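You operate a simulated robot arm through the tools that you are given. There is no shell and no other tool.

You are at the controls of a simulated robot arm. One attempt, no reset.

## Task
Record at least five seconds of camera 2 with the monitor on.
Fine: monitor on, then to camera 2, then record in one go on the black box; then stop the recording.

The check looks at the end state, three seconds after you hand in, the way a careful person would. Anything else that was tipped, shoved, dropped, spilled or broken makes it a failure.

## Robot
A 6-joint arm with a two-finger gripper, fixed in place. Base frame: the origin is on the floor under the middle of its stand, x ahead of it, y to its left, z up. Readings come in mm, degrees, newtons and seconds.
It reaches about 1572 mm from its shoulder. Its first joint turns from -166.0 to 166.0 degrees. Payload 2.45 kg.
Tool frame: the origin (TCP) lies between the finger pads and is the grasp point; the fingertips stand 20 mm ahead of it; z points along the fingers, y is the line along which they close. The gripper opens to 140 mm; its body begins 168 mm behind the TCP.
Orientation is that of the tool frame in the base frame, as a unit quaternion [w, x, y, z]. With the fingers straight down and closing along the base's y, the tool's x points along the base's -x, its y along +y and its z along -z.

## Interface
- The arm moves only by the tool move_arm. Its argument "targets" is a list that holds one entry, the list of rows, each a list of 7 numbers: the opening in per cent of the stroke, from 0 (shut) to 100 (fully open), then the shift along the tool's x, y, z in units of 30 mm (1.0 is 30 mm), then the turn, a rotation vector about the tool's x, y, z in units of 6 degrees (1.0 is 6 degrees). In form: [[[hand, dx, dy, dz, rx, ry, rz], ...]]. A call has 1 to 20 rows; each row shifts and turns the commanded pose from where the row before left it, along the tool's axes as they then stand. A call with a number of a shift or a turn outside -1 to 1 is refused whole. A row lasts 0.2 s, in which the tool goes at most 50 mm and 8.6 degrees; a call with a longer step from one row to the next is refused whole, and so is a gripper value outside its range. A pose out of reach is approached as far as the arm can. The call stops where the force on the tool passes 90 N (or 10 N more than at its start, if that is more) or the arm is blocked; 0.2 s more then pass. The fingers move at their own pace (about 45 mm/s each) and stop on an object; they squeeze with about 34 N. The grip force told is the motor's: it shows also when the fingers shut on nothing. Time passes only in rows, and 0.2 s behind the last, so rows that do not move let the fingers close. It gives the time, the measured TCP pose, the force on the tool (base axes), the opening and the grip force at its end, in the units of the frame above (readings bear some noise), with the torque about the TCP (base axes, N m) and any sound that the robot's microphone picked up.
- Cameras (640 x 400 px; columns grow to the right, rows downward): "scene" is fixed at [399.7, -650.6, 1201.6]; the picture's right is [0.82, -0.58, 0.00], its down [-0.19, -0.27, -0.94] and it looks along [0.54, 0.77, -0.33] (base axes); focal length 323 px, centre (320, 200). "wrist" rides on the gripper at [78, 11, -209] in the tool frame; the picture's right is [-0.14, 0.99, 0.00], its down [-0.92, -0.13, -0.37] and it looks along [-0.36, -0.05, 0.93] (tool axes); focal length 280 px, centre (320, 200). There is no depth. A picture from a camera that has moved, and an enlarged one, comes with that camera's place and axes in the base frame and with its lens.
- snapshot(camera): a new picture of that camera. The clock stands still meanwhile.
- enlarge(camera, box): a new picture of the part [left, top, right, bottom] of that camera's present view, enlarged. The clock stands still meanwhile.
- job_done(): hands the job in; it is judged then, once.

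Places have to be worked out from the pictures, the camera data and where the tool is seen. Open the gripper and draw the arm clear of the work before you hand the job in, unless the task says otherwise.

The tools are called after "Request:" as a command line: name --argument value ..., lists and objects as JSON in quotes. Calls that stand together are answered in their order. move_arm: Moves the arm, as the interface text tells. Its arguments: {"type":"object","properties":{"targets":{"type":"array","items":{"type":"array","items":{"type":"array","items":{"type":"number"}}}}},"required":["targets"]} The other tools are called the same way: snapshot (camera) takes a picture; enlarge (camera, box) takes an enlarged picture of a part of a camera's view; job_done () hands the job in.

At the start:

```text
time: 0.0
tcp_pos: [682.1, 106.4, 1101.7]
ee_rot: [0.0, 0.0, 1.0, 0.0]
ft_force: [0.0, -0.3, -0.3]
moment: [0.01, -0.01, -0.03]
opening: 140.1
gripper_force: 0.1
```

scene: 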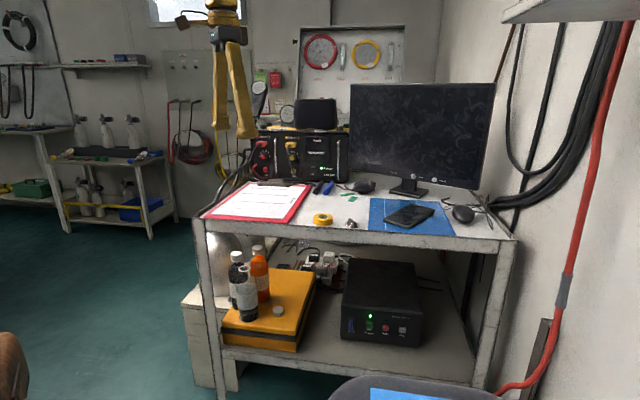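
wrist: 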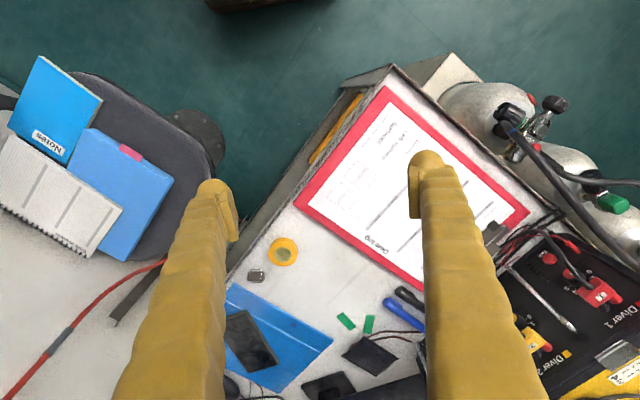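

I start by looking closely at the scene: the monitor, the black box on the lower shelf, and the papers on the desk.

Request:
enlarge --camera "scene" --box '[330, 250, 440, 350]'

Request:
enlarge --camera "scene" --box '[340, 70, 520, 200]'

Request:
enlarge --camera "scene" --box '[240, 90, 360, 200]'

Request:
enlarge --camera "scene" --box '[190, 170, 500, 260]'

```text
4.00 times, centred on (385, 300) of scene
camera zoom: at [399.7, -650.6, 1201.6], right [0.82, -0.58, 0.0], down [-0.19, -0.27, -0.94], along [0.54, 0.77, -0.33], focal length 1293 px, centre (60, -200)
```

zoom: 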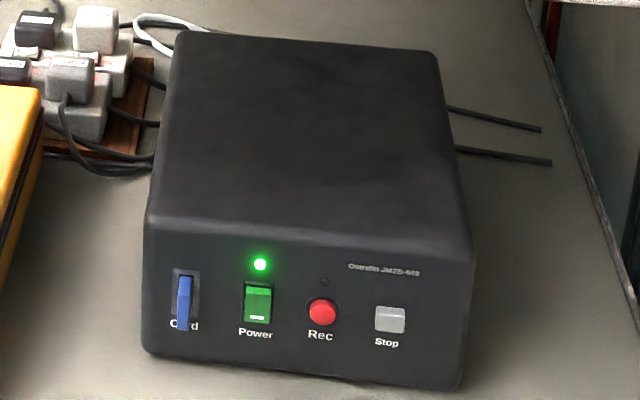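

```text
3.08 times, centred on (430, 135) of scene
camera zoom: at [399.7, -650.6, 1201.6], right [0.82, -0.58, 0.0], down [-0.19, -0.27, -0.94], along [0.54, 0.77, -0.33], focal length 995 px, centre (-18, 400)
```

zoom: 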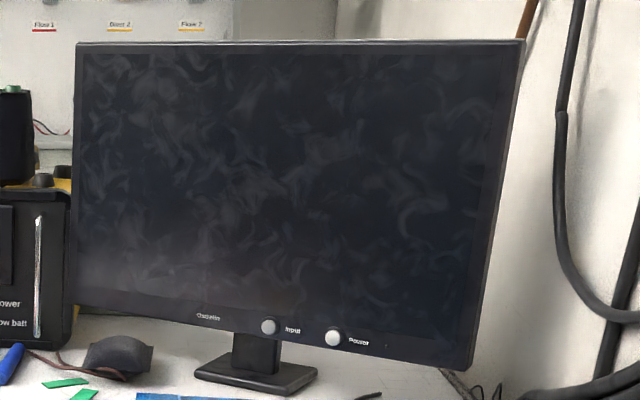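

```text
3.64 times, centred on (300, 145) of scene
camera zoom: at [399.7, -650.6, 1201.6], right [0.82, -0.58, 0.0], down [-0.19, -0.27, -0.94], along [0.54, 0.77, -0.33], focal length 1176 px, centre (393, 400)
```

zoom: 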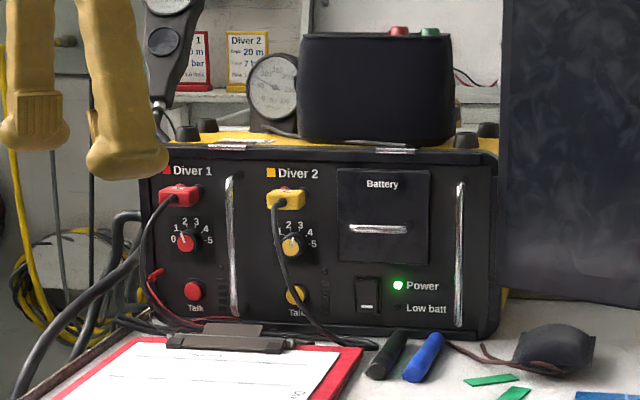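

```text
2.06 times, centred on (345, 215) of scene
camera zoom: at [399.7, -650.6, 1201.6], right [0.82, -0.58, 0.0], down [-0.19, -0.27, -0.94], along [0.54, 0.77, -0.33], focal length 668 px, centre (268, 169)
```

zoom: 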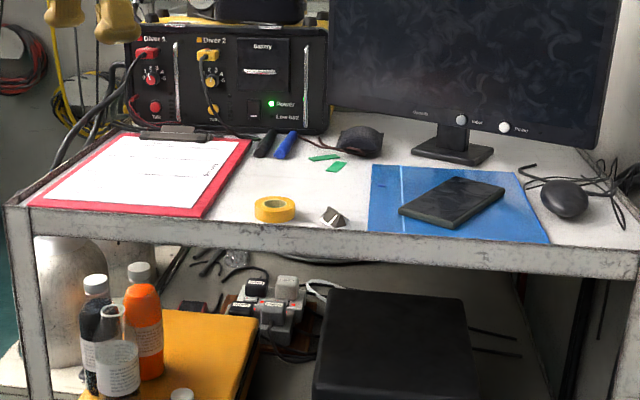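

The front edge of the desk runs at about 45° to the base axes, with the monitor at its back. The recorder is on the lower shelf and a chair seems to stand in front of it. I look closer at the chair and the fingers before moving.

Request:
enlarge --camera "scene" --box '[300, 340, 540, 400]'

Request:
enlarge --camera "wrist" --box '[0, 0, 320, 400]'

Request:
enlarge --camera "wrist" --box '[180, 250, 440, 400]'

Request:
enlarge --camera "scene" --box '[190, 0, 270, 150]'

```text
2.67 times, centred on (420, 370) of scene
camera zoom: at [399.7, -650.6, 1201.6], right [0.82, -0.58, 0.0], down [-0.19, -0.27, -0.94], along [0.54, 0.77, -0.33], focal length 862 px, centre (53, -253)
```

zoom: 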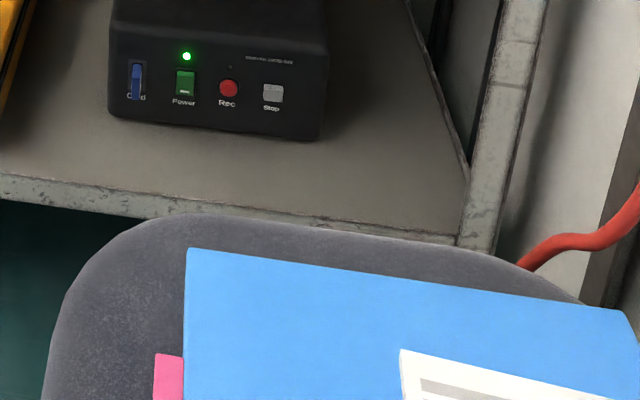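

```text
1.00 times, centred on (160, 200) of wrist (not enlarged: the box is as wide or as high as the picture)
camera zoom: at [603.5, 118.5, 1311.4], right [0.14, 0.99, 0.0], down [0.92, -0.13, 0.37], along [0.37, -0.05, -0.93], focal length 280 px, centre (480, 200)
```

zoom: 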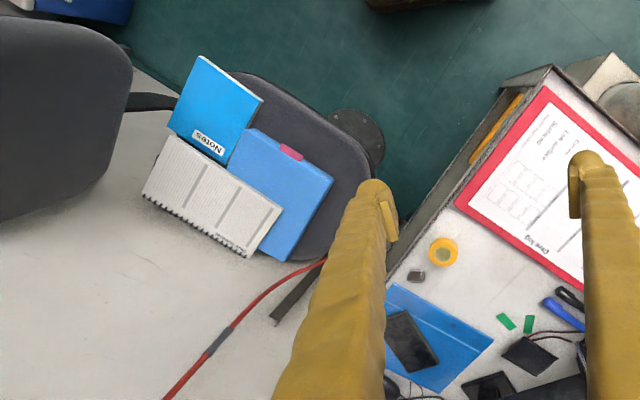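

```text
2.46 times, centred on (310, 325) of wrist
camera zoom: at [603.5, 118.5, 1311.4], right [0.14, 0.99, 0.0], down [0.92, -0.13, 0.37], along [0.37, -0.05, -0.93], focal length 690 px, centre (345, -108)
```

zoom: 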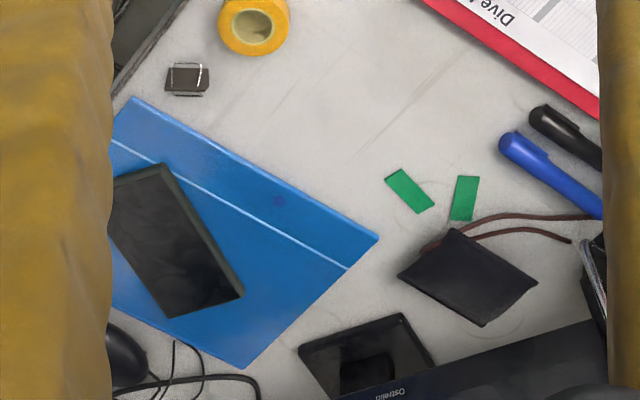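

```text
2.67 times, centred on (230, 75) of scene
camera zoom: at [399.7, -650.6, 1201.6], right [0.82, -0.58, 0.0], down [-0.19, -0.27, -0.94], along [0.54, 0.77, -0.33], focal length 862 px, centre (560, 533)
```

zoom: 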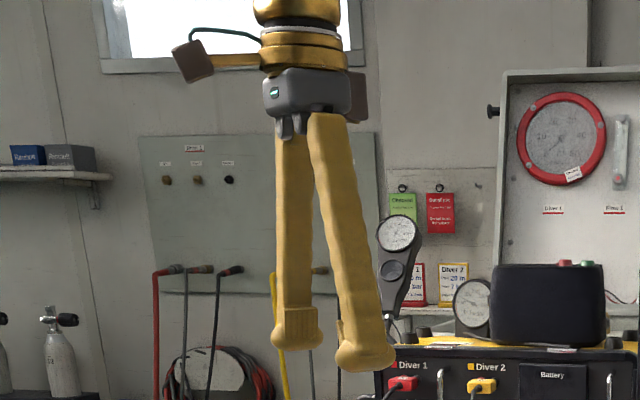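

The chair seat, with a blue folder on it, stands in front of the recorder, so I'll have to come down to the recorder at a slant. I close the gripper here in free space to see the shape of the shut fingertips.

Request:
move_arm --targets '[[[0, 0, 0, 0, 0, 0, 0], [0, 0, 0, 0, 0, 0, 0], [0, 0, 0, 0, 0, 0, 0], [0, 0, 0, 0, 0, 0, 0], [0, 0, 0, 0, 0, 0, 0], [0, 0, 0, 0, 0, 0, 0], [0, 0, 0, 0, 0, 0, 0], [0, 0, 0, 0, 0, 0, 0], [0, 0, 0, 0, 0, 0, 0]]]'

Request:
snapshot --camera "wrist"

Request:
enlarge --camera "scene" --box '[190, 0, 270, 150]'

```text
time: 2.0
tcp_pos: [682.7, 107.4, 1103.1]
ee_rot: [0.001, 0.0, 1.0, 0.0]
ft_force: [-0.2, 0.4, -0.2]
moment: [0.0, 0.01, -0.02]
opening: 0.1
gripper_force: 29.0
```

```text
taken
camera wrist: at [603.5, 118.5, 1311.4], right [0.14, 0.99, 0.0], down [0.92, -0.13, 0.37], along [0.37, -0.05, -0.93], focal length 280 px, centre (320, 200)
```

wrist: 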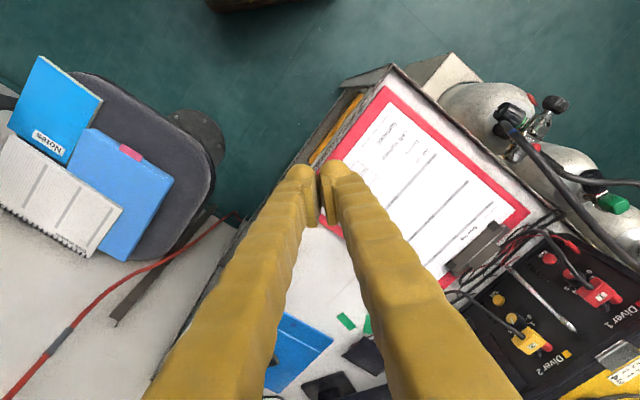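

```text
2.67 times, centred on (230, 75) of scene
camera zoom: at [399.7, -650.6, 1201.6], right [0.82, -0.58, 0.0], down [-0.19, -0.27, -0.94], along [0.54, 0.77, -0.33], focal length 862 px, centre (560, 533)
```

zoom: 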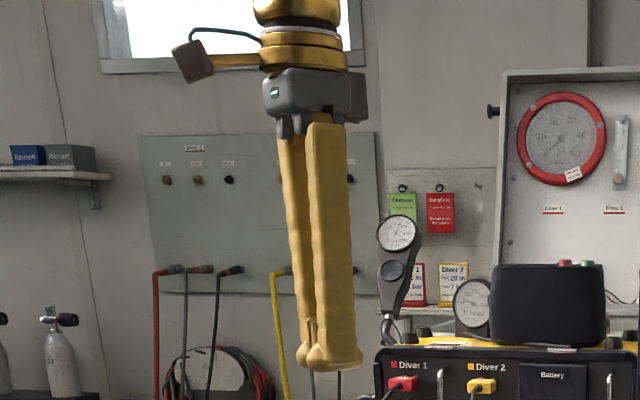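

The shut fingertips form a block that is wide along tool y and thin along tool x, so I'll put tool x along the row of buttons. I zoom in on the labels of the monitor and recorder first.

Request:
enlarge --camera "scene" --box '[395, 160, 459, 200]'

Request:
enlarge --camera "scene" --box '[340, 305, 420, 355]'

```text
10.00 times, centred on (427, 180) of scene
camera zoom: at [399.7, -650.6, 1201.6], right [0.82, -0.58, 0.0], down [-0.19, -0.27, -0.94], along [0.54, 0.77, -0.33], focal length 3234 px, centre (-750, 400)
```

zoom: 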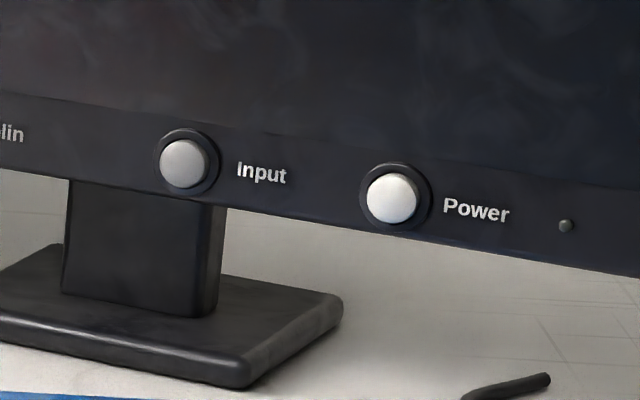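

```text
8.00 times, centred on (380, 330) of scene
camera zoom: at [399.7, -650.6, 1201.6], right [0.82, -0.58, 0.0], down [-0.19, -0.27, -0.94], along [0.54, 0.77, -0.33], focal length 2587 px, centre (-160, -840)
```

zoom: 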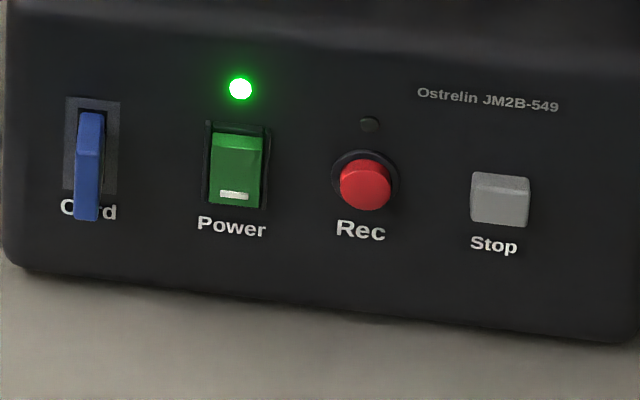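

The monitor is turned toward about 22° from base x. I first carry the shut gripper forward at height, tool still pointing down, to about (980, -40, 1100).

Request:
move_arm --targets '[[[0, -1, -0.5, 0, 0, 0, 0], [0, -1, -0.5, 0, 0, 0, 0], [0, -1, -0.5, 0, 0, 0, 0], [0, -1, -0.5, 0, 0, 0, 0], [0, -1, -0.5, 0, 0, 0, 0], [0, -1, -0.5, 0, 0, 0, 0], [0, -1, -0.5, 0, 0, 0, 0], [0, -1, -0.5, 0, 0, 0, 0], [0, -1, -0.5, 0, 0, 0, 0], [0, -1, -0.5, 0, 0, 0, 0]]]'

Request:
snapshot --camera "scene"

Request:
snapshot --camera "wrist"

```text
time: 4.2
tcp_pos: [981.7, -42.7, 1102.4]
ee_rot: [0.0, 0.0, 1.0, 0.0]
ft_force: [-0.2, 0.8, 1.2]
moment: [0.0, 0.0, 0.01]
opening: 0.0
gripper_force: 29.1
```

```text
taken
```

scene: 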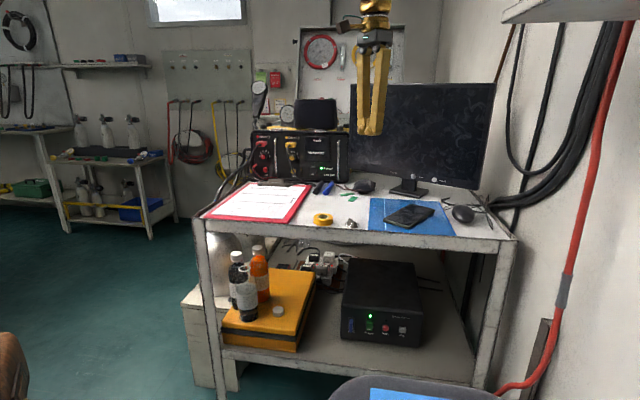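

```text
taken
camera wrist: at [903.7, -32.0, 1312.2], right [0.14, 0.99, 0.0], down [0.92, -0.13, 0.37], along [0.37, -0.05, -0.93], focal length 280 px, centre (320, 200)
```

wrist: 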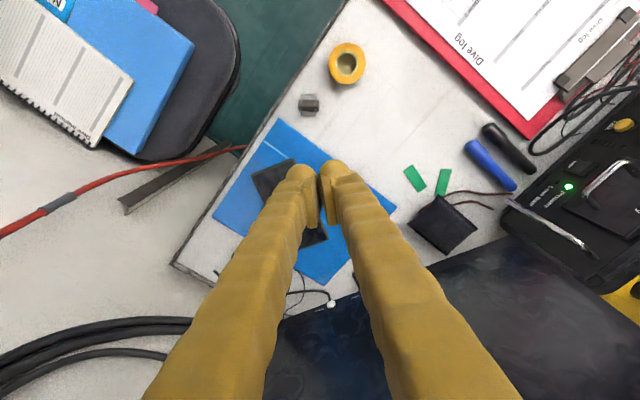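

The Power button shows in both views. Triangulating puts it near (1255, -59, 923), with the monitor's normal at about 18°, and Input near (1234, 6, 926). I turn the tool in free space: yaw so tool x points to the monitor's left, then a 48° tilt toward the monitor.

Request:
move_arm --targets '[[[0, 0, 0, 0, 0, 0, 1], [0, 0, 0, 0, 0, 0, 1], [0, 0, 0, 0, 0, 0, 1], [0, 0, 0, 0, 0, 0, 1], [0, 0, 0, 0, 0, 0, 1], [0, 0, 0, 0, 0, 0, 1], [0, 0, 0, 0, 0, 0, 1], [0, 0, 0, 0, 0, 0, 1], [0, 0, 0, 0, 0, 0, 1], [0, 0, 0, 0, 0, 0, 1], [0, 0, 0, 0, 0, 0, 1], [0, 0, 0, 0, 0, 0, 1], [0, 0, 0, 0, -1, 0, 0], [0, 0, 0, 0, -1, 0, 0], [0, 0, 0, 0, -1, 0, 0], [0, 0, 0, 0, -1, 0, 0]]]'

Request:
snapshot --camera "scene"

Request:
snapshot --camera "wrist"

```text
time: 7.6
tcp_pos: [981.8, -43.0, 1104.1]
ee_rot: [0.122, 0.575, 0.791, 0.169]
ft_force: [1.0, 0.2, 0.0]
moment: [-0.04, -0.02, -0.01]
opening: 0.0
gripper_force: 29.3
```

```text
taken
```

scene: 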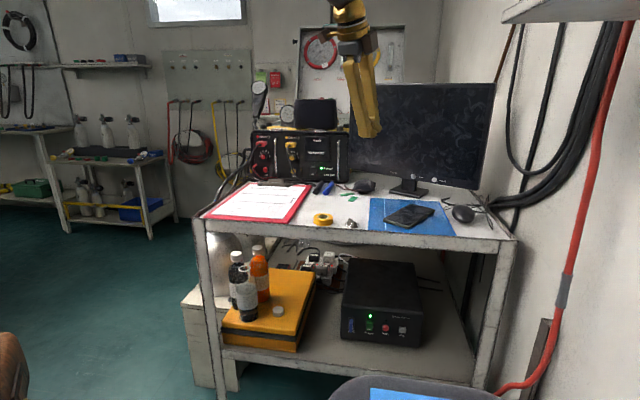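

```text
taken
camera wrist: at [885.8, 8.2, 1298.0], right [0.9, 0.15, 0.4], down [0.03, -0.96, 0.28], along [0.43, -0.24, -0.87], focal length 280 px, centre (320, 200)
```

wrist: 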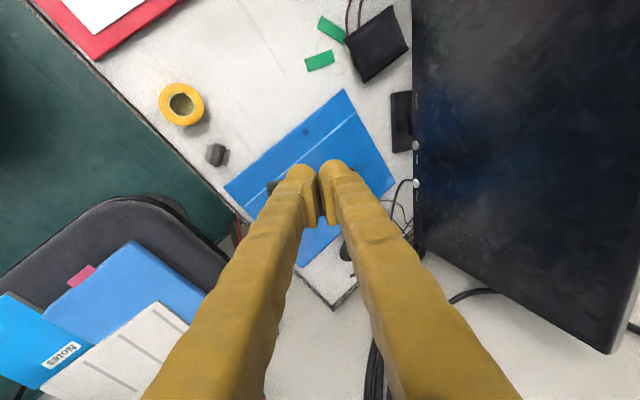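

I zoom the wrist view on the monitor buttons to place them better.

Request:
enlarge --camera "wrist" --box '[370, 60, 482, 130]'

Request:
enlarge --camera "wrist" --box '[370, 125, 482, 195]'

Request:
enlarge --camera "wrist" --box '[240, 130, 400, 230]'

Request:
enlarge --camera "scene" --box '[310, 0, 470, 150]'

```text
5.71 times, centred on (426, 95) of wrist
camera zoom: at [885.8, 8.2, 1298.0], right [0.9, 0.15, 0.4], down [0.03, -0.96, 0.28], along [0.43, -0.24, -0.87], focal length 1602 px, centre (-286, 800)
```

zoom: 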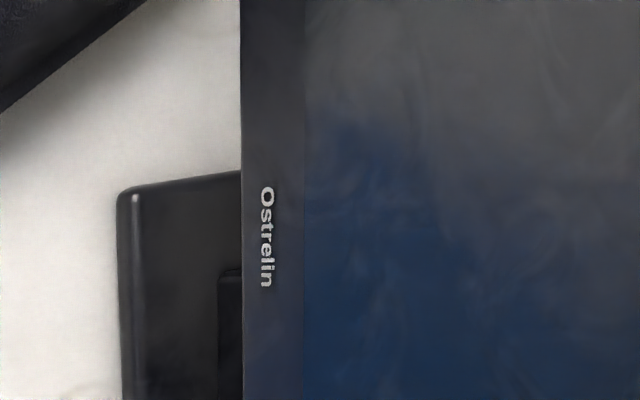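

```text
5.71 times, centred on (426, 160) of wrist
camera zoom: at [885.8, 8.2, 1298.0], right [0.9, 0.15, 0.4], down [0.03, -0.96, 0.28], along [0.43, -0.24, -0.87], focal length 1602 px, centre (-286, 429)
```

zoom: 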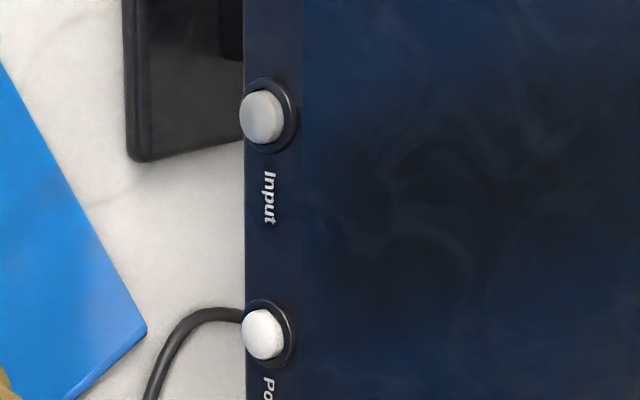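

```text
4.00 times, centred on (320, 180) of wrist
camera zoom: at [885.8, 8.2, 1298.0], right [0.9, 0.15, 0.4], down [0.03, -0.96, 0.28], along [0.43, -0.24, -0.87], focal length 1122 px, centre (320, 280)
```

zoom: 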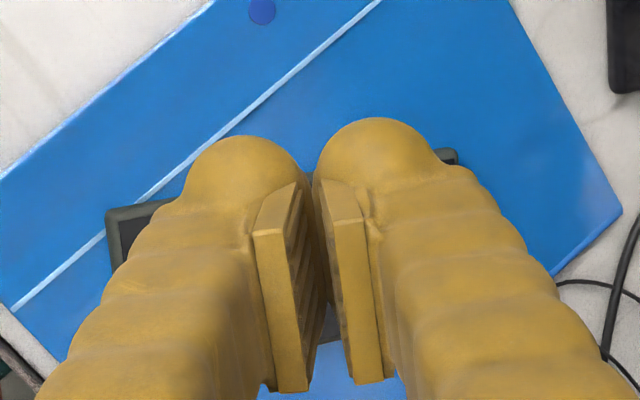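

```text
2.67 times, centred on (390, 75) of scene
camera zoom: at [399.7, -650.6, 1201.6], right [0.82, -0.58, 0.0], down [-0.19, -0.27, -0.94], along [0.54, 0.77, -0.33], focal length 862 px, centre (133, 533)
```

zoom: 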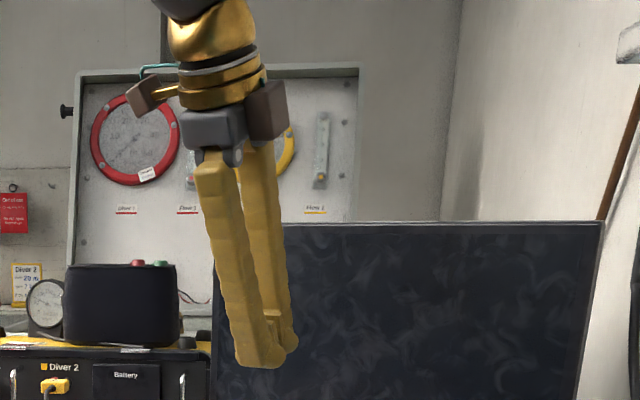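

Both views agree: Power is near (1256, -58, 923) and Input near (1236, 7, 923), with a normal of about 17.7°. I finish the tilt and come to about 60 mm in front of Power.

Request:
move_arm --targets '[[[0, 0, 0, 0, -1, 0, 0], [0, 0, 0, 0, -1, 0, 0], [0, 0, 0, 0, -1, 0, 0], [0, 0, 0, 0, -1, 0, 0], [0, -0.329, -0.094, 0.837, 0, 0, 0], [0, -0.329, -0.094, 0.837, 0, 0, 0], [0, -0.329, -0.094, 0.837, 0, 0, 0], [0, -0.329, -0.094, 0.837, 0, 0, 0], [0, -0.329, -0.094, 0.837, 0, 0, 0], [0, -0.329, -0.094, 0.837, 0, 0, 0], [0, -0.329, -0.094, 0.837, 0, 0, 0], [0, -0.329, -0.094, 0.837, 0, 0, 0], [0, -0.329, -0.094, 0.837, 0, 0, 0], [0, -0.329, -0.094, 0.837, 0, 0, 0]]]'

Request:
snapshot --camera "scene"

Request:
snapshot --camera "wrist"

Request:
enlarge --camera "scene" --box '[380, 140, 476, 200]'

Request:
enlarge --camera "wrist" --box '[260, 110, 420, 210]'

```text
time: 10.6
tcp_pos: [1172.3, -83.8, 912.7]
ee_rot: [0.239, 0.537, 0.739, 0.33]
ft_force: [-0.1, 0.0, 0.5]
moment: [-0.03, 0.06, -0.01]
opening: 0.0
gripper_force: 29.4
```

```text
taken
```

scene: 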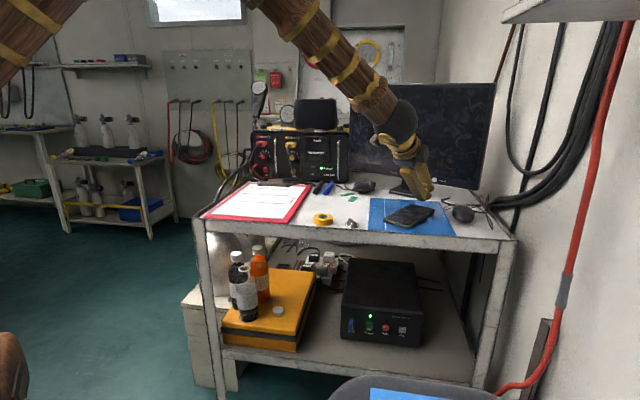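

```text
taken
camera wrist: at [1007.9, -55.9, 1061.9], right [0.67, 0.07, 0.74], down [-0.06, -0.99, 0.15], along [0.74, -0.14, -0.66], focal length 280 px, centre (320, 200)
```

wrist: 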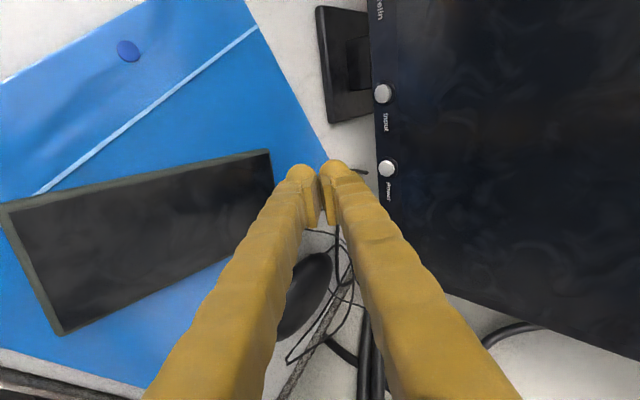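

```text
6.67 times, centred on (428, 170) of scene
camera zoom: at [399.7, -650.6, 1201.6], right [0.82, -0.58, 0.0], down [-0.19, -0.27, -0.94], along [0.54, 0.77, -0.33], focal length 2156 px, centre (-400, 400)
```

zoom: 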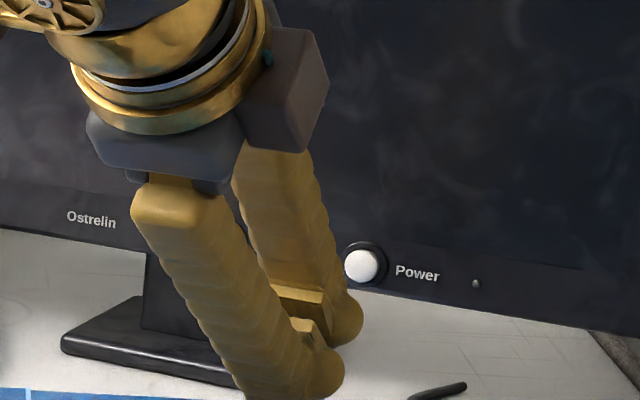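

```text
4.00 times, centred on (340, 160) of wrist
camera zoom: at [1007.9, -55.9, 1061.9], right [0.67, 0.07, 0.74], down [-0.06, -0.99, 0.15], along [0.74, -0.14, -0.66], focal length 1122 px, centre (240, 360)
```

zoom: 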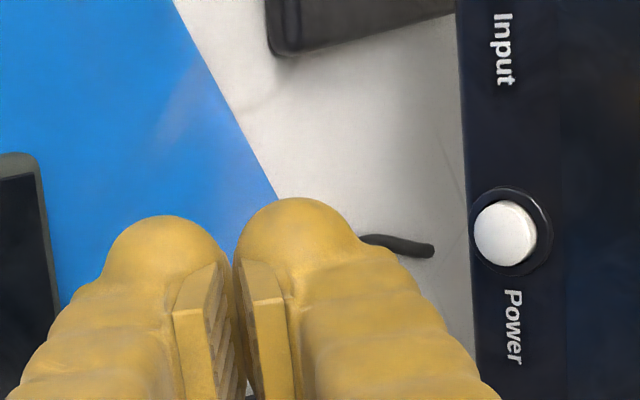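

The tip sits laterally in line with Power, with a gap of about 60 mm and a height right to within a few mm. I move 45 mm nearer along the monitor's normal and look again.

Request:
move_arm --targets '[[[0, -0.022, 0.351, 0.357, 0, 0, 0], [0, -0.022, 0.351, 0.357, 0, 0, 0], [0, -0.022, 0.351, 0.357, 0, 0, 0], [0, 0, 0, 0, 0, 0, 0]]]'

Request:
enlarge --camera "scene" --box '[380, 140, 476, 200]'

Request:
enlarge --camera "wrist" --box '[280, 110, 440, 210]'

```text
time: 11.6
tcp_pos: [1216.6, -73.0, 915.6]
ee_rot: [0.24, 0.537, 0.738, 0.33]
ft_force: [0.6, -0.3, 0.2]
moment: [-0.03, 0.03, 0.02]
opening: 0.0
gripper_force: 29.0
```

```text
6.67 times, centred on (428, 170) of scene
camera zoom: at [399.7, -650.6, 1201.6], right [0.82, -0.58, 0.0], down [-0.19, -0.27, -0.94], along [0.54, 0.77, -0.33], focal length 2156 px, centre (-400, 400)
```

zoom: 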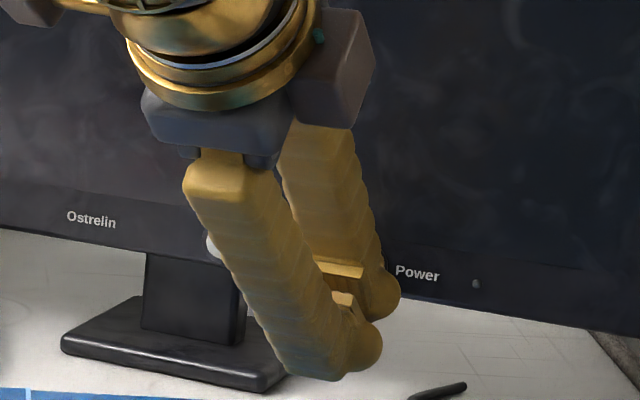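

```text
4.00 times, centred on (360, 160) of wrist
camera zoom: at [1050.5, -44.3, 1063.4], right [0.67, 0.07, 0.74], down [-0.06, -0.99, 0.15], along [0.74, -0.14, -0.66], focal length 1122 px, centre (160, 360)
```

zoom: 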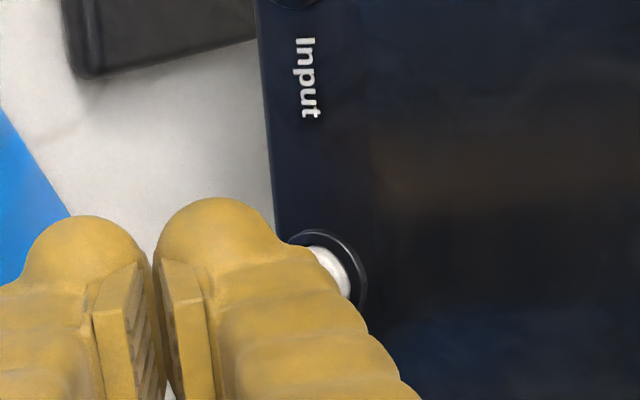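

The gap to Power should be about 14 mm now and there is no force yet. I close in 9 mm and read the force.

Request:
move_arm --targets '[[[0, 0.0, 0.1, 0.111, 0, 0, 0], [0, 0.0, 0.1, 0.111, 0, 0, 0], [0, 0, 0, 0, 0, 0, 0]]]'

Request:
enlarge --camera "scene" --box '[396, 160, 460, 200]'

Request:
enlarge --camera "wrist" --box '[290, 120, 418, 200]'

```text
time: 12.4
tcp_pos: [1223.7, -69.8, 915.2]
ee_rot: [0.24, 0.536, 0.739, 0.33]
ft_force: [0.9, -0.5, 0.4]
moment: [-0.01, -0.01, 0.0]
opening: 0.3
gripper_force: 29.5
```

```text
10.00 times, centred on (428, 180) of scene
camera zoom: at [399.7, -650.6, 1201.6], right [0.82, -0.58, 0.0], down [-0.19, -0.27, -0.94], along [0.54, 0.77, -0.33], focal length 3234 px, centre (-760, 400)
```

zoom: 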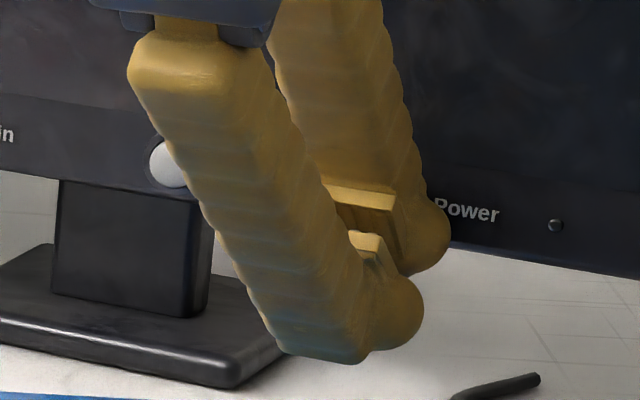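

```text
5.00 times, centred on (354, 160) of wrist
camera zoom: at [1058.8, -41.8, 1063.6], right [0.67, 0.07, 0.74], down [-0.06, -0.99, 0.15], along [0.74, -0.14, -0.66], focal length 1402 px, centre (150, 400)
```

zoom: 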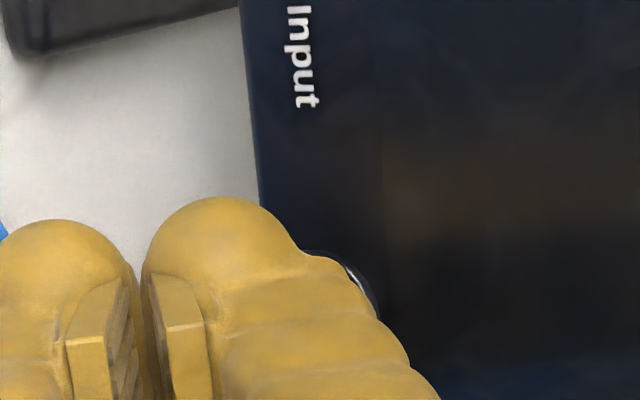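

No force yet; the tip is roughly 5 mm from the button cap, aligned within a few mm. I go on in 2 mm steps, reading the force and watching the monitor.

Request:
move_arm --targets '[[[0, 0.0, 0.067, 0.074, 0, 0, 0], [0, 0, 0, 0, 0, 0, 0]]]'

Request:
enlarge --camera "wrist" --box '[290, 120, 418, 200]'

```text
time: 13.0
tcp_pos: [1226.8, -68.6, 916.3]
ee_rot: [0.239, 0.537, 0.739, 0.329]
ft_force: [0.2, 0.0, 0.8]
moment: [-0.02, -0.02, 0.02]
opening: 0.2
gripper_force: 28.9
```

```text
5.00 times, centred on (354, 160) of wrist
camera zoom: at [1061.8, -40.9, 1063.5], right [0.67, 0.07, 0.74], down [-0.06, -0.99, 0.15], along [0.74, -0.14, -0.66], focal length 1402 px, centre (150, 400)
```

zoom: 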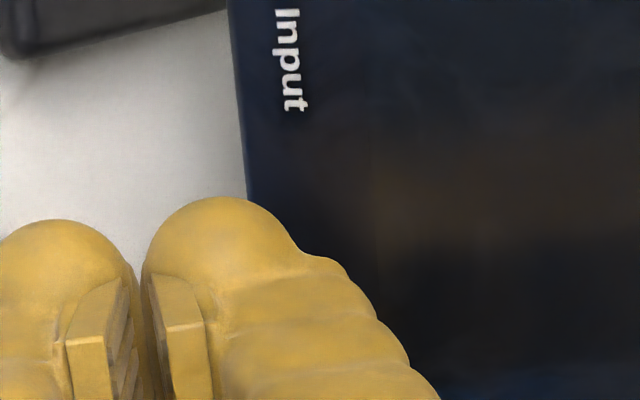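

Still no force. I advance another 2 mm.

Request:
move_arm --targets '[[[0, 0.0, 0.045, 0.05, 0, 0, 0], [0, 0, 0, 0, 0, 0, 0]]]'

Request:
enlarge --camera "scene" --box '[340, 80, 500, 200]'

```text
time: 13.6
tcp_pos: [1228.7, -68.0, 916.5]
ee_rot: [0.239, 0.536, 0.739, 0.329]
ft_force: [-1.4, -0.4, -0.2]
moment: [0.03, 0.0, -0.02]
opening: 0.1
gripper_force: 29.7
heard: click
```

```text
3.33 times, centred on (420, 140) of scene
camera zoom: at [399.7, -650.6, 1201.6], right [0.82, -0.58, 0.0], down [-0.19, -0.27, -0.94], along [0.54, 0.77, -0.33], focal length 1078 px, centre (-13, 400)
```

zoom: 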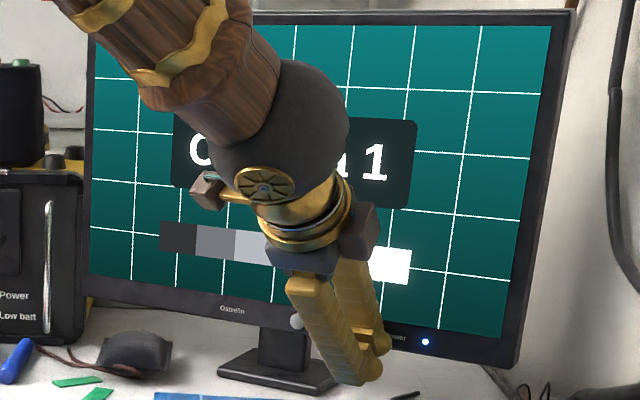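

A click was heard and the monitor came on, showing Camera 1 with its power LED lit. I back off 30 mm, shift 68 mm left to Input, and come forward to 8 mm short of it.

Request:
move_arm --targets '[[[0, 0, -0.334, -0.371, 0, 0, 0], [0, 0, -0.334, -0.371, 0, 0, 0], [0, 0.762, 0, 0, 0, 0, 0], [0, 0.762, 0, 0, 0, 0, 0], [0, 0.762, 0, 0, 0, 0, 0], [0, 0, 0.245, 0.272, 0, 0, 0], [0, 0, 0.245, 0.272, 0, 0, 0], [0, 0, 0, 0, 0, 0, 0]]]'

Request:
snapshot --camera "scene"

Request:
enlarge --camera "wrist" --box '[290, 120, 418, 200]'

Request:
enlarge --camera "scene" --box '[380, 150, 460, 200]'

```text
time: 15.4
tcp_pos: [1200.0, -4.4, 915.5]
ee_rot: [0.24, 0.537, 0.739, 0.33]
ft_force: [0.1, -0.4, -0.5]
moment: [-0.01, 0.0, -0.01]
opening: 0.0
gripper_force: 29.6
```

```text
taken
```

scene: 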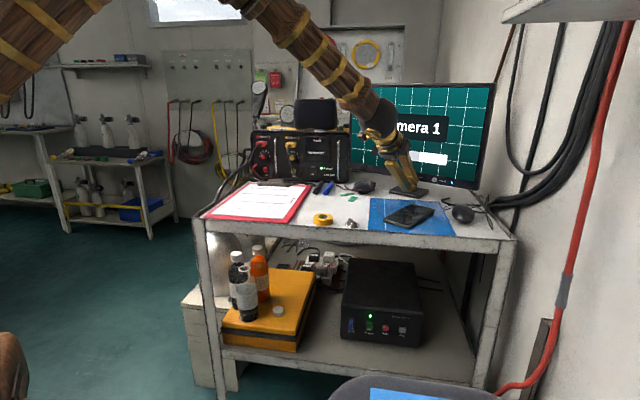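

```text
5.00 times, centred on (354, 160) of wrist
camera zoom: at [1034.9, 22.6, 1063.3], right [0.67, 0.07, 0.74], down [-0.06, -0.99, 0.15], along [0.74, -0.14, -0.66], focal length 1402 px, centre (150, 400)
```

zoom: 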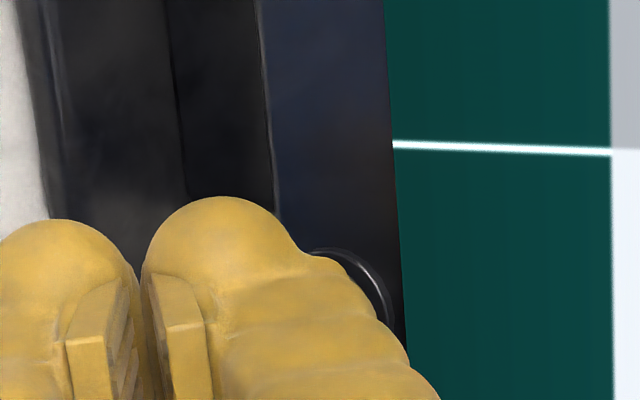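

```text
8.00 times, centred on (420, 175) of scene
camera zoom: at [399.7, -650.6, 1201.6], right [0.82, -0.58, 0.0], down [-0.19, -0.27, -0.94], along [0.54, 0.77, -0.33], focal length 2587 px, centre (-480, 400)
```

zoom: 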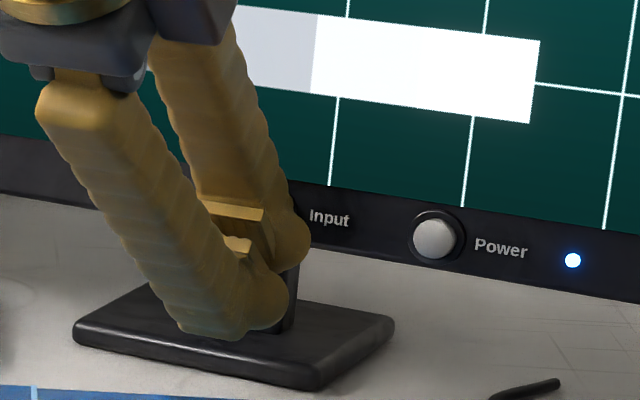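

The tip is in the same relation to Input as it was to Power, about 8 mm short. I close in 4 mm and check.

Request:
move_arm --targets '[[[0, 0.0, 0.089, 0.099, 0, 0, 0], [0, 0, 0, 0, 0, 0, 0]]]'

```text
time: 16.0
tcp_pos: [1203.9, -4.7, 914.7]
ee_rot: [0.238, 0.537, 0.739, 0.33]
ft_force: [-0.4, 0.5, -0.1]
moment: [0.03, -0.01, 0.0]
opening: 0.0
gripper_force: 28.9
```

No contact yet; 2 mm more.

Request:
move_arm --targets '[[[0, 0.0, 0.045, 0.05, 0, 0, 0], [0, 0, 0, 0, 0, 0, 0]]]'

```text
time: 16.6
tcp_pos: [1206.2, -3.6, 915.5]
ee_rot: [0.239, 0.536, 0.739, 0.33]
ft_force: [0.3, 1.1, 0.8]
moment: [0.02, 0.02, 0.0]
opening: 0.0
gripper_force: 30.0
```

Still no click or force; I advance another 1.5 mm.

Request:
move_arm --targets '[[[0, 0.0, 0.034, 0.037, 0, 0, 0], [0, 0, 0, 0, 0, 0, 0]]]'

```text
time: 17.2
tcp_pos: [1206.9, -2.5, 915.9]
ee_rot: [0.24, 0.537, 0.739, 0.33]
ft_force: [-0.4, -0.2, 0.0]
moment: [0.0, -0.01, -0.02]
opening: 0.0
gripper_force: 29.6
```

Nothing heard; I advance 1.5 mm again.

Request:
move_arm --targets '[[[0, 0.0, 0.034, 0.037, 0, 0, 0], [0, 0, 0, 0, 0, 0, 0]]]'

Request:
enlarge --camera "scene" --box '[340, 80, 500, 200]'

```text
time: 17.8
tcp_pos: [1208.1, -1.8, 915.7]
ee_rot: [0.24, 0.537, 0.739, 0.329]
ft_force: [-2.3, -0.9, -0.6]
moment: [0.04, -0.03, -0.02]
opening: 0.0
gripper_force: 28.9
heard: click
```

```text
3.33 times, centred on (420, 140) of scene
camera zoom: at [399.7, -650.6, 1201.6], right [0.82, -0.58, 0.0], down [-0.19, -0.27, -0.94], along [0.54, 0.77, -0.33], focal length 1078 px, centre (-13, 400)
```

zoom: 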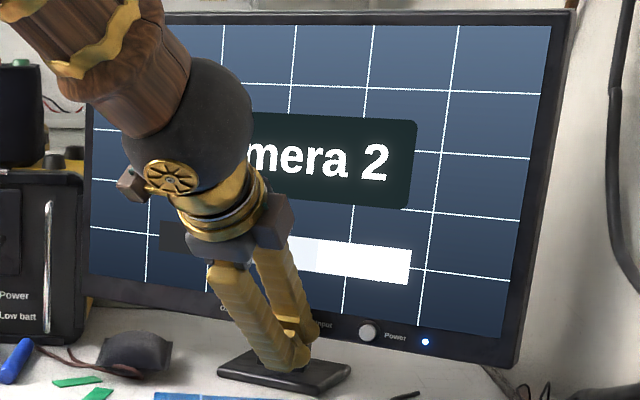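

The monitor now shows Camera 2. I retreat along the normal, lift, and turn the tool to face the recorder's front (45° yaw, 48° down).

Request:
move_arm --targets '[[[0, 0, -0.669, -0.743, 0, 0, 0], [0, 0, -0.669, -0.743, 0, 0, 0], [0, 0, 0.743, -0.669, 0, 0, 0], [0, 0, 0.743, -0.669, 0, 0, 0], [0, 0, 0.743, -0.669, 0, 0, 0], [0, 0, 0.743, -0.669, 0, 0, 0], [0, 0, 0.743, -0.669, 0, 0, 0], [0, 0, 0, 0, 0, 0.669, -0.602], [0, 0, 0, 0, 0, 0.669, -0.602], [0, 0, 0, 0, 0, 0.669, -0.602], [0, 0, 0, 0, 0, 0.669, -0.602], [0, 0, 0, 0, 0, 0.669, -0.602], [0, 0, 0, 0, 1, 0, 0], [0, 0, 0, 0, 0, 0, 0]]]'

Request:
snapshot --camera "scene"

Request:
snapshot --camera "wrist"

```text
time: 20.8
tcp_pos: [1151.7, -20.9, 1066.4]
ee_rot: [0.137, 0.358, 0.862, 0.332]
ft_force: [-0.3, 0.2, 0.1]
moment: [-0.03, -0.05, -0.01]
opening: 0.1
gripper_force: 29.4
```

```text
taken
```

scene: 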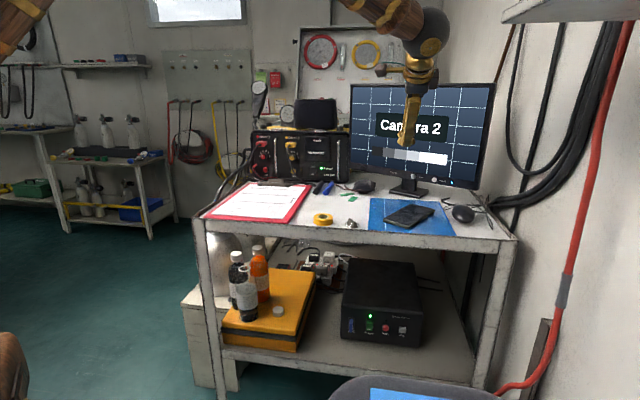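

```text
taken
camera wrist: at [1002.7, -59.1, 1228.3], right [0.62, 0.42, 0.66], down [0.41, -0.89, 0.19], along [0.67, 0.15, -0.72], focal length 280 px, centre (320, 200)
```

wrist: 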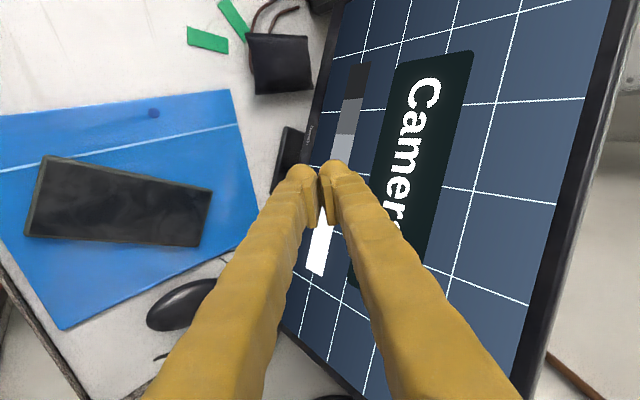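

The tool now points (0.47, 0.47, -0.74) as planned and the monitor stays on Camera 2. I pull back over the front of the desk to about n=450 mm at this height.

Request:
move_arm --targets '[[[0, 0.058, -0.72, -0.648, 0, 0, 0], [0, 0.058, -0.72, -0.648, 0, 0, 0], [0, 0.058, -0.72, -0.648, 0, 0, 0], [0, 0.058, -0.72, -0.648, 0, 0, 0], [0, 0.058, -0.72, -0.648, 0, 0, 0], [0, 0.058, -0.72, -0.648, 0, 0, 0], [0, 0.058, -0.72, -0.648, 0, 0, 0], [0, 0.058, -0.72, -0.648, 0, 0, 0], [0, 0.058, -0.72, -0.648, 0, 0, 0], [0, 0.058, -0.72, -0.648, 0, 0, 0], [0, 0.058, -0.72, -0.648, 0, 0, 0], [0, 0.058, -0.72, -0.648, 0, 0, 0], [0, 0, 0, 0, 0, 0, 0]]]'

Request:
snapshot --camera "scene"

Request:
snapshot --camera "wrist"

```text
time: 23.6
tcp_pos: [891.1, -253.3, 1065.1]
ee_rot: [0.137, 0.357, 0.862, 0.332]
ft_force: [0.1, 0.4, -0.3]
moment: [0.0, 0.01, 0.0]
opening: 0.0
gripper_force: 29.7
```

```text
taken
```

scene: 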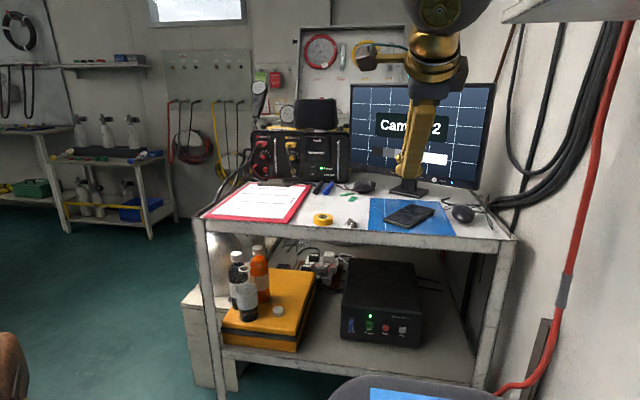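

```text
taken
camera wrist: at [741.2, -290.8, 1228.0], right [0.62, 0.42, 0.66], down [0.41, -0.89, 0.19], along [0.67, 0.15, -0.72], focal length 280 px, centre (320, 200)
```

wrist: 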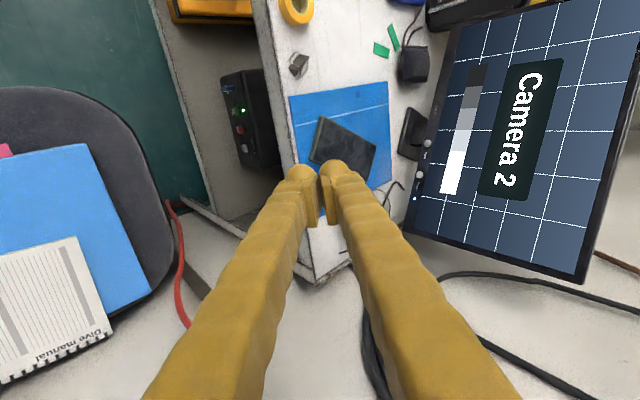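

The wrist camera now sees the recorder's front past the desk edge. I zoom in there.

Request:
enlarge --camera "wrist" --box '[200, 60, 296, 180]'

Request:
enlarge --camera "wrist" --box '[0, 60, 320, 260]'

```text
3.33 times, centred on (248, 120) of wrist
camera zoom: at [741.2, -290.8, 1228.0], right [0.62, 0.42, 0.66], down [0.41, -0.89, 0.19], along [0.67, 0.15, -0.72], focal length 935 px, centre (560, 467)
```

zoom: 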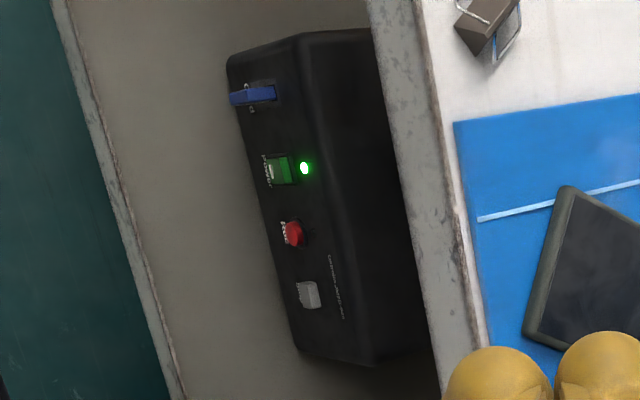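

```text
2.00 times, centred on (160, 160) of wrist
camera zoom: at [741.2, -290.8, 1228.0], right [0.62, 0.42, 0.66], down [0.41, -0.89, 0.19], along [0.67, 0.15, -0.72], focal length 561 px, centre (640, 280)
```

zoom: 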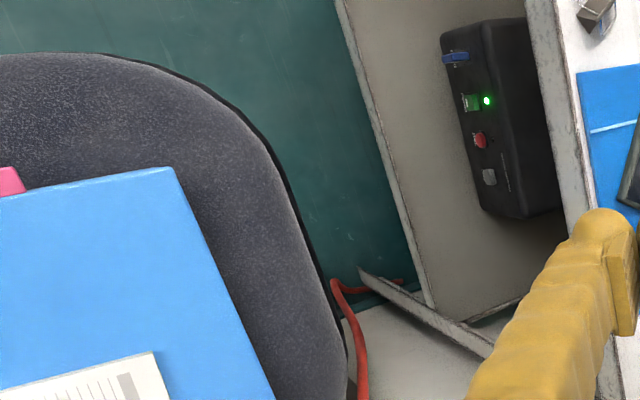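

Triangulating puts Rec around e≈802, n≈676–710, z≈452–481, which is still rough. I descend in front of the desk edge, clear of the chair, to about z=765 for a closer look.

Request:
move_arm --targets '[[[0, 0.023, -0.595, 0.81, 0, 0, 0], [0, 0.023, -0.595, 0.81, 0, 0, 0], [0, 0.023, -0.595, 0.81, 0, 0, 0], [0, 0.023, -0.595, 0.81, 0, 0, 0], [0, 0.023, -0.595, 0.81, 0, 0, 0], [0, 0.023, -0.595, 0.81, 0, 0, 0], [0, 0.023, -0.595, 0.81, 0, 0, 0], [0, 0.023, -0.595, 0.81, 0, 0, 0], [0, 0.023, -0.595, 0.81, 0, 0, 0], [0, 0.023, -0.595, 0.81, 0, 0, 0], [0, 0, 0, 0, 0, 0, 0]]]'

Request:
snapshot --camera "scene"

Request:
snapshot --camera "wrist"

Request:
enlarge --camera "wrist" --box '[220, 20, 380, 220]'

```text
time: 26.0
tcp_pos: [907.5, -228.0, 764.0]
ee_rot: [0.137, 0.358, 0.862, 0.331]
ft_force: [0.0, -0.5, -0.1]
moment: [-0.01, 0.0, -0.01]
opening: 0.0
gripper_force: 29.4
```

```text
taken
```

scene: 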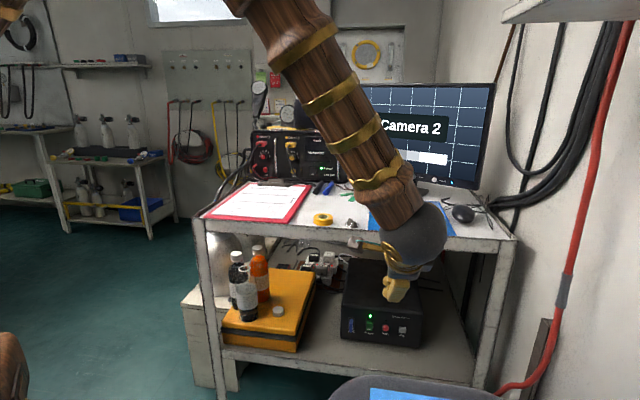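

```text
taken
camera wrist: at [758.8, -264.8, 927.2], right [0.62, 0.42, 0.66], down [0.41, -0.89, 0.19], along [0.67, 0.15, -0.72], focal length 280 px, centre (320, 200)
```

wrist: 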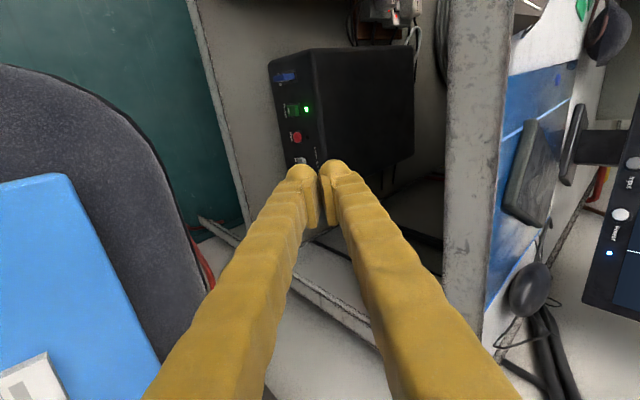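

```text
2.00 times, centred on (300, 120) of wrist
camera zoom: at [758.8, -264.8, 927.2], right [0.62, 0.42, 0.66], down [0.41, -0.89, 0.19], along [0.67, 0.15, -0.72], focal length 561 px, centre (360, 360)
```

zoom: 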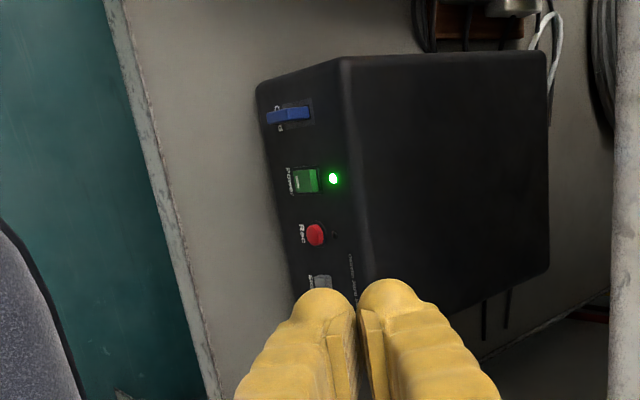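

I zoom further to measure Rec, Stop and the card in the wrist view.

Request:
enlarge --camera "wrist" --box '[264, 60, 344, 110]'

Request:
enlarge --camera "wrist" --box '[264, 120, 344, 170]'

```text
8.00 times, centred on (304, 85) of wrist
camera zoom: at [758.8, -264.8, 927.2], right [0.62, 0.42, 0.66], down [0.41, -0.89, 0.19], along [0.67, 0.15, -0.72], focal length 2243 px, centre (448, 1120)
```

zoom: 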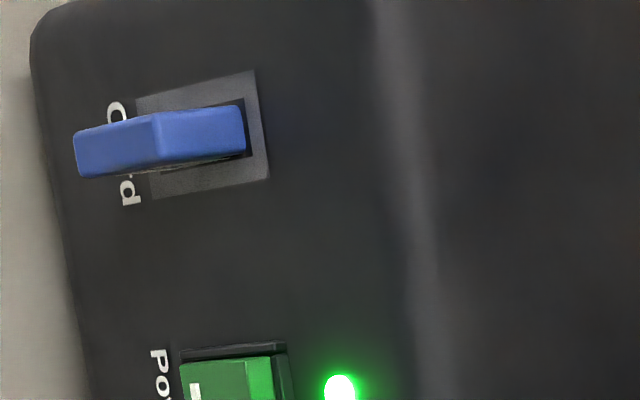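

```text
8.00 times, centred on (304, 145) of wrist
camera zoom: at [758.8, -264.8, 927.2], right [0.62, 0.42, 0.66], down [0.41, -0.89, 0.19], along [0.67, 0.15, -0.72], focal length 2243 px, centre (448, 640)
```

zoom: 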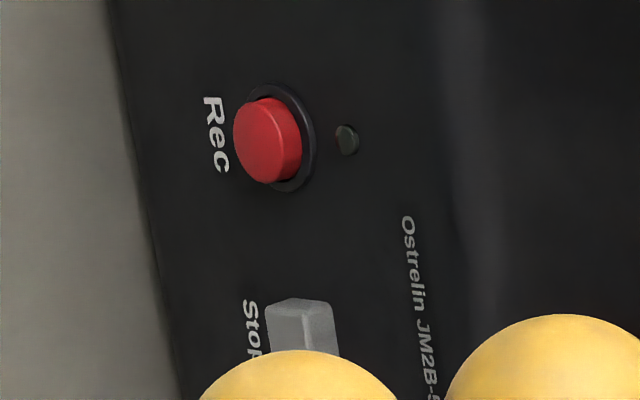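

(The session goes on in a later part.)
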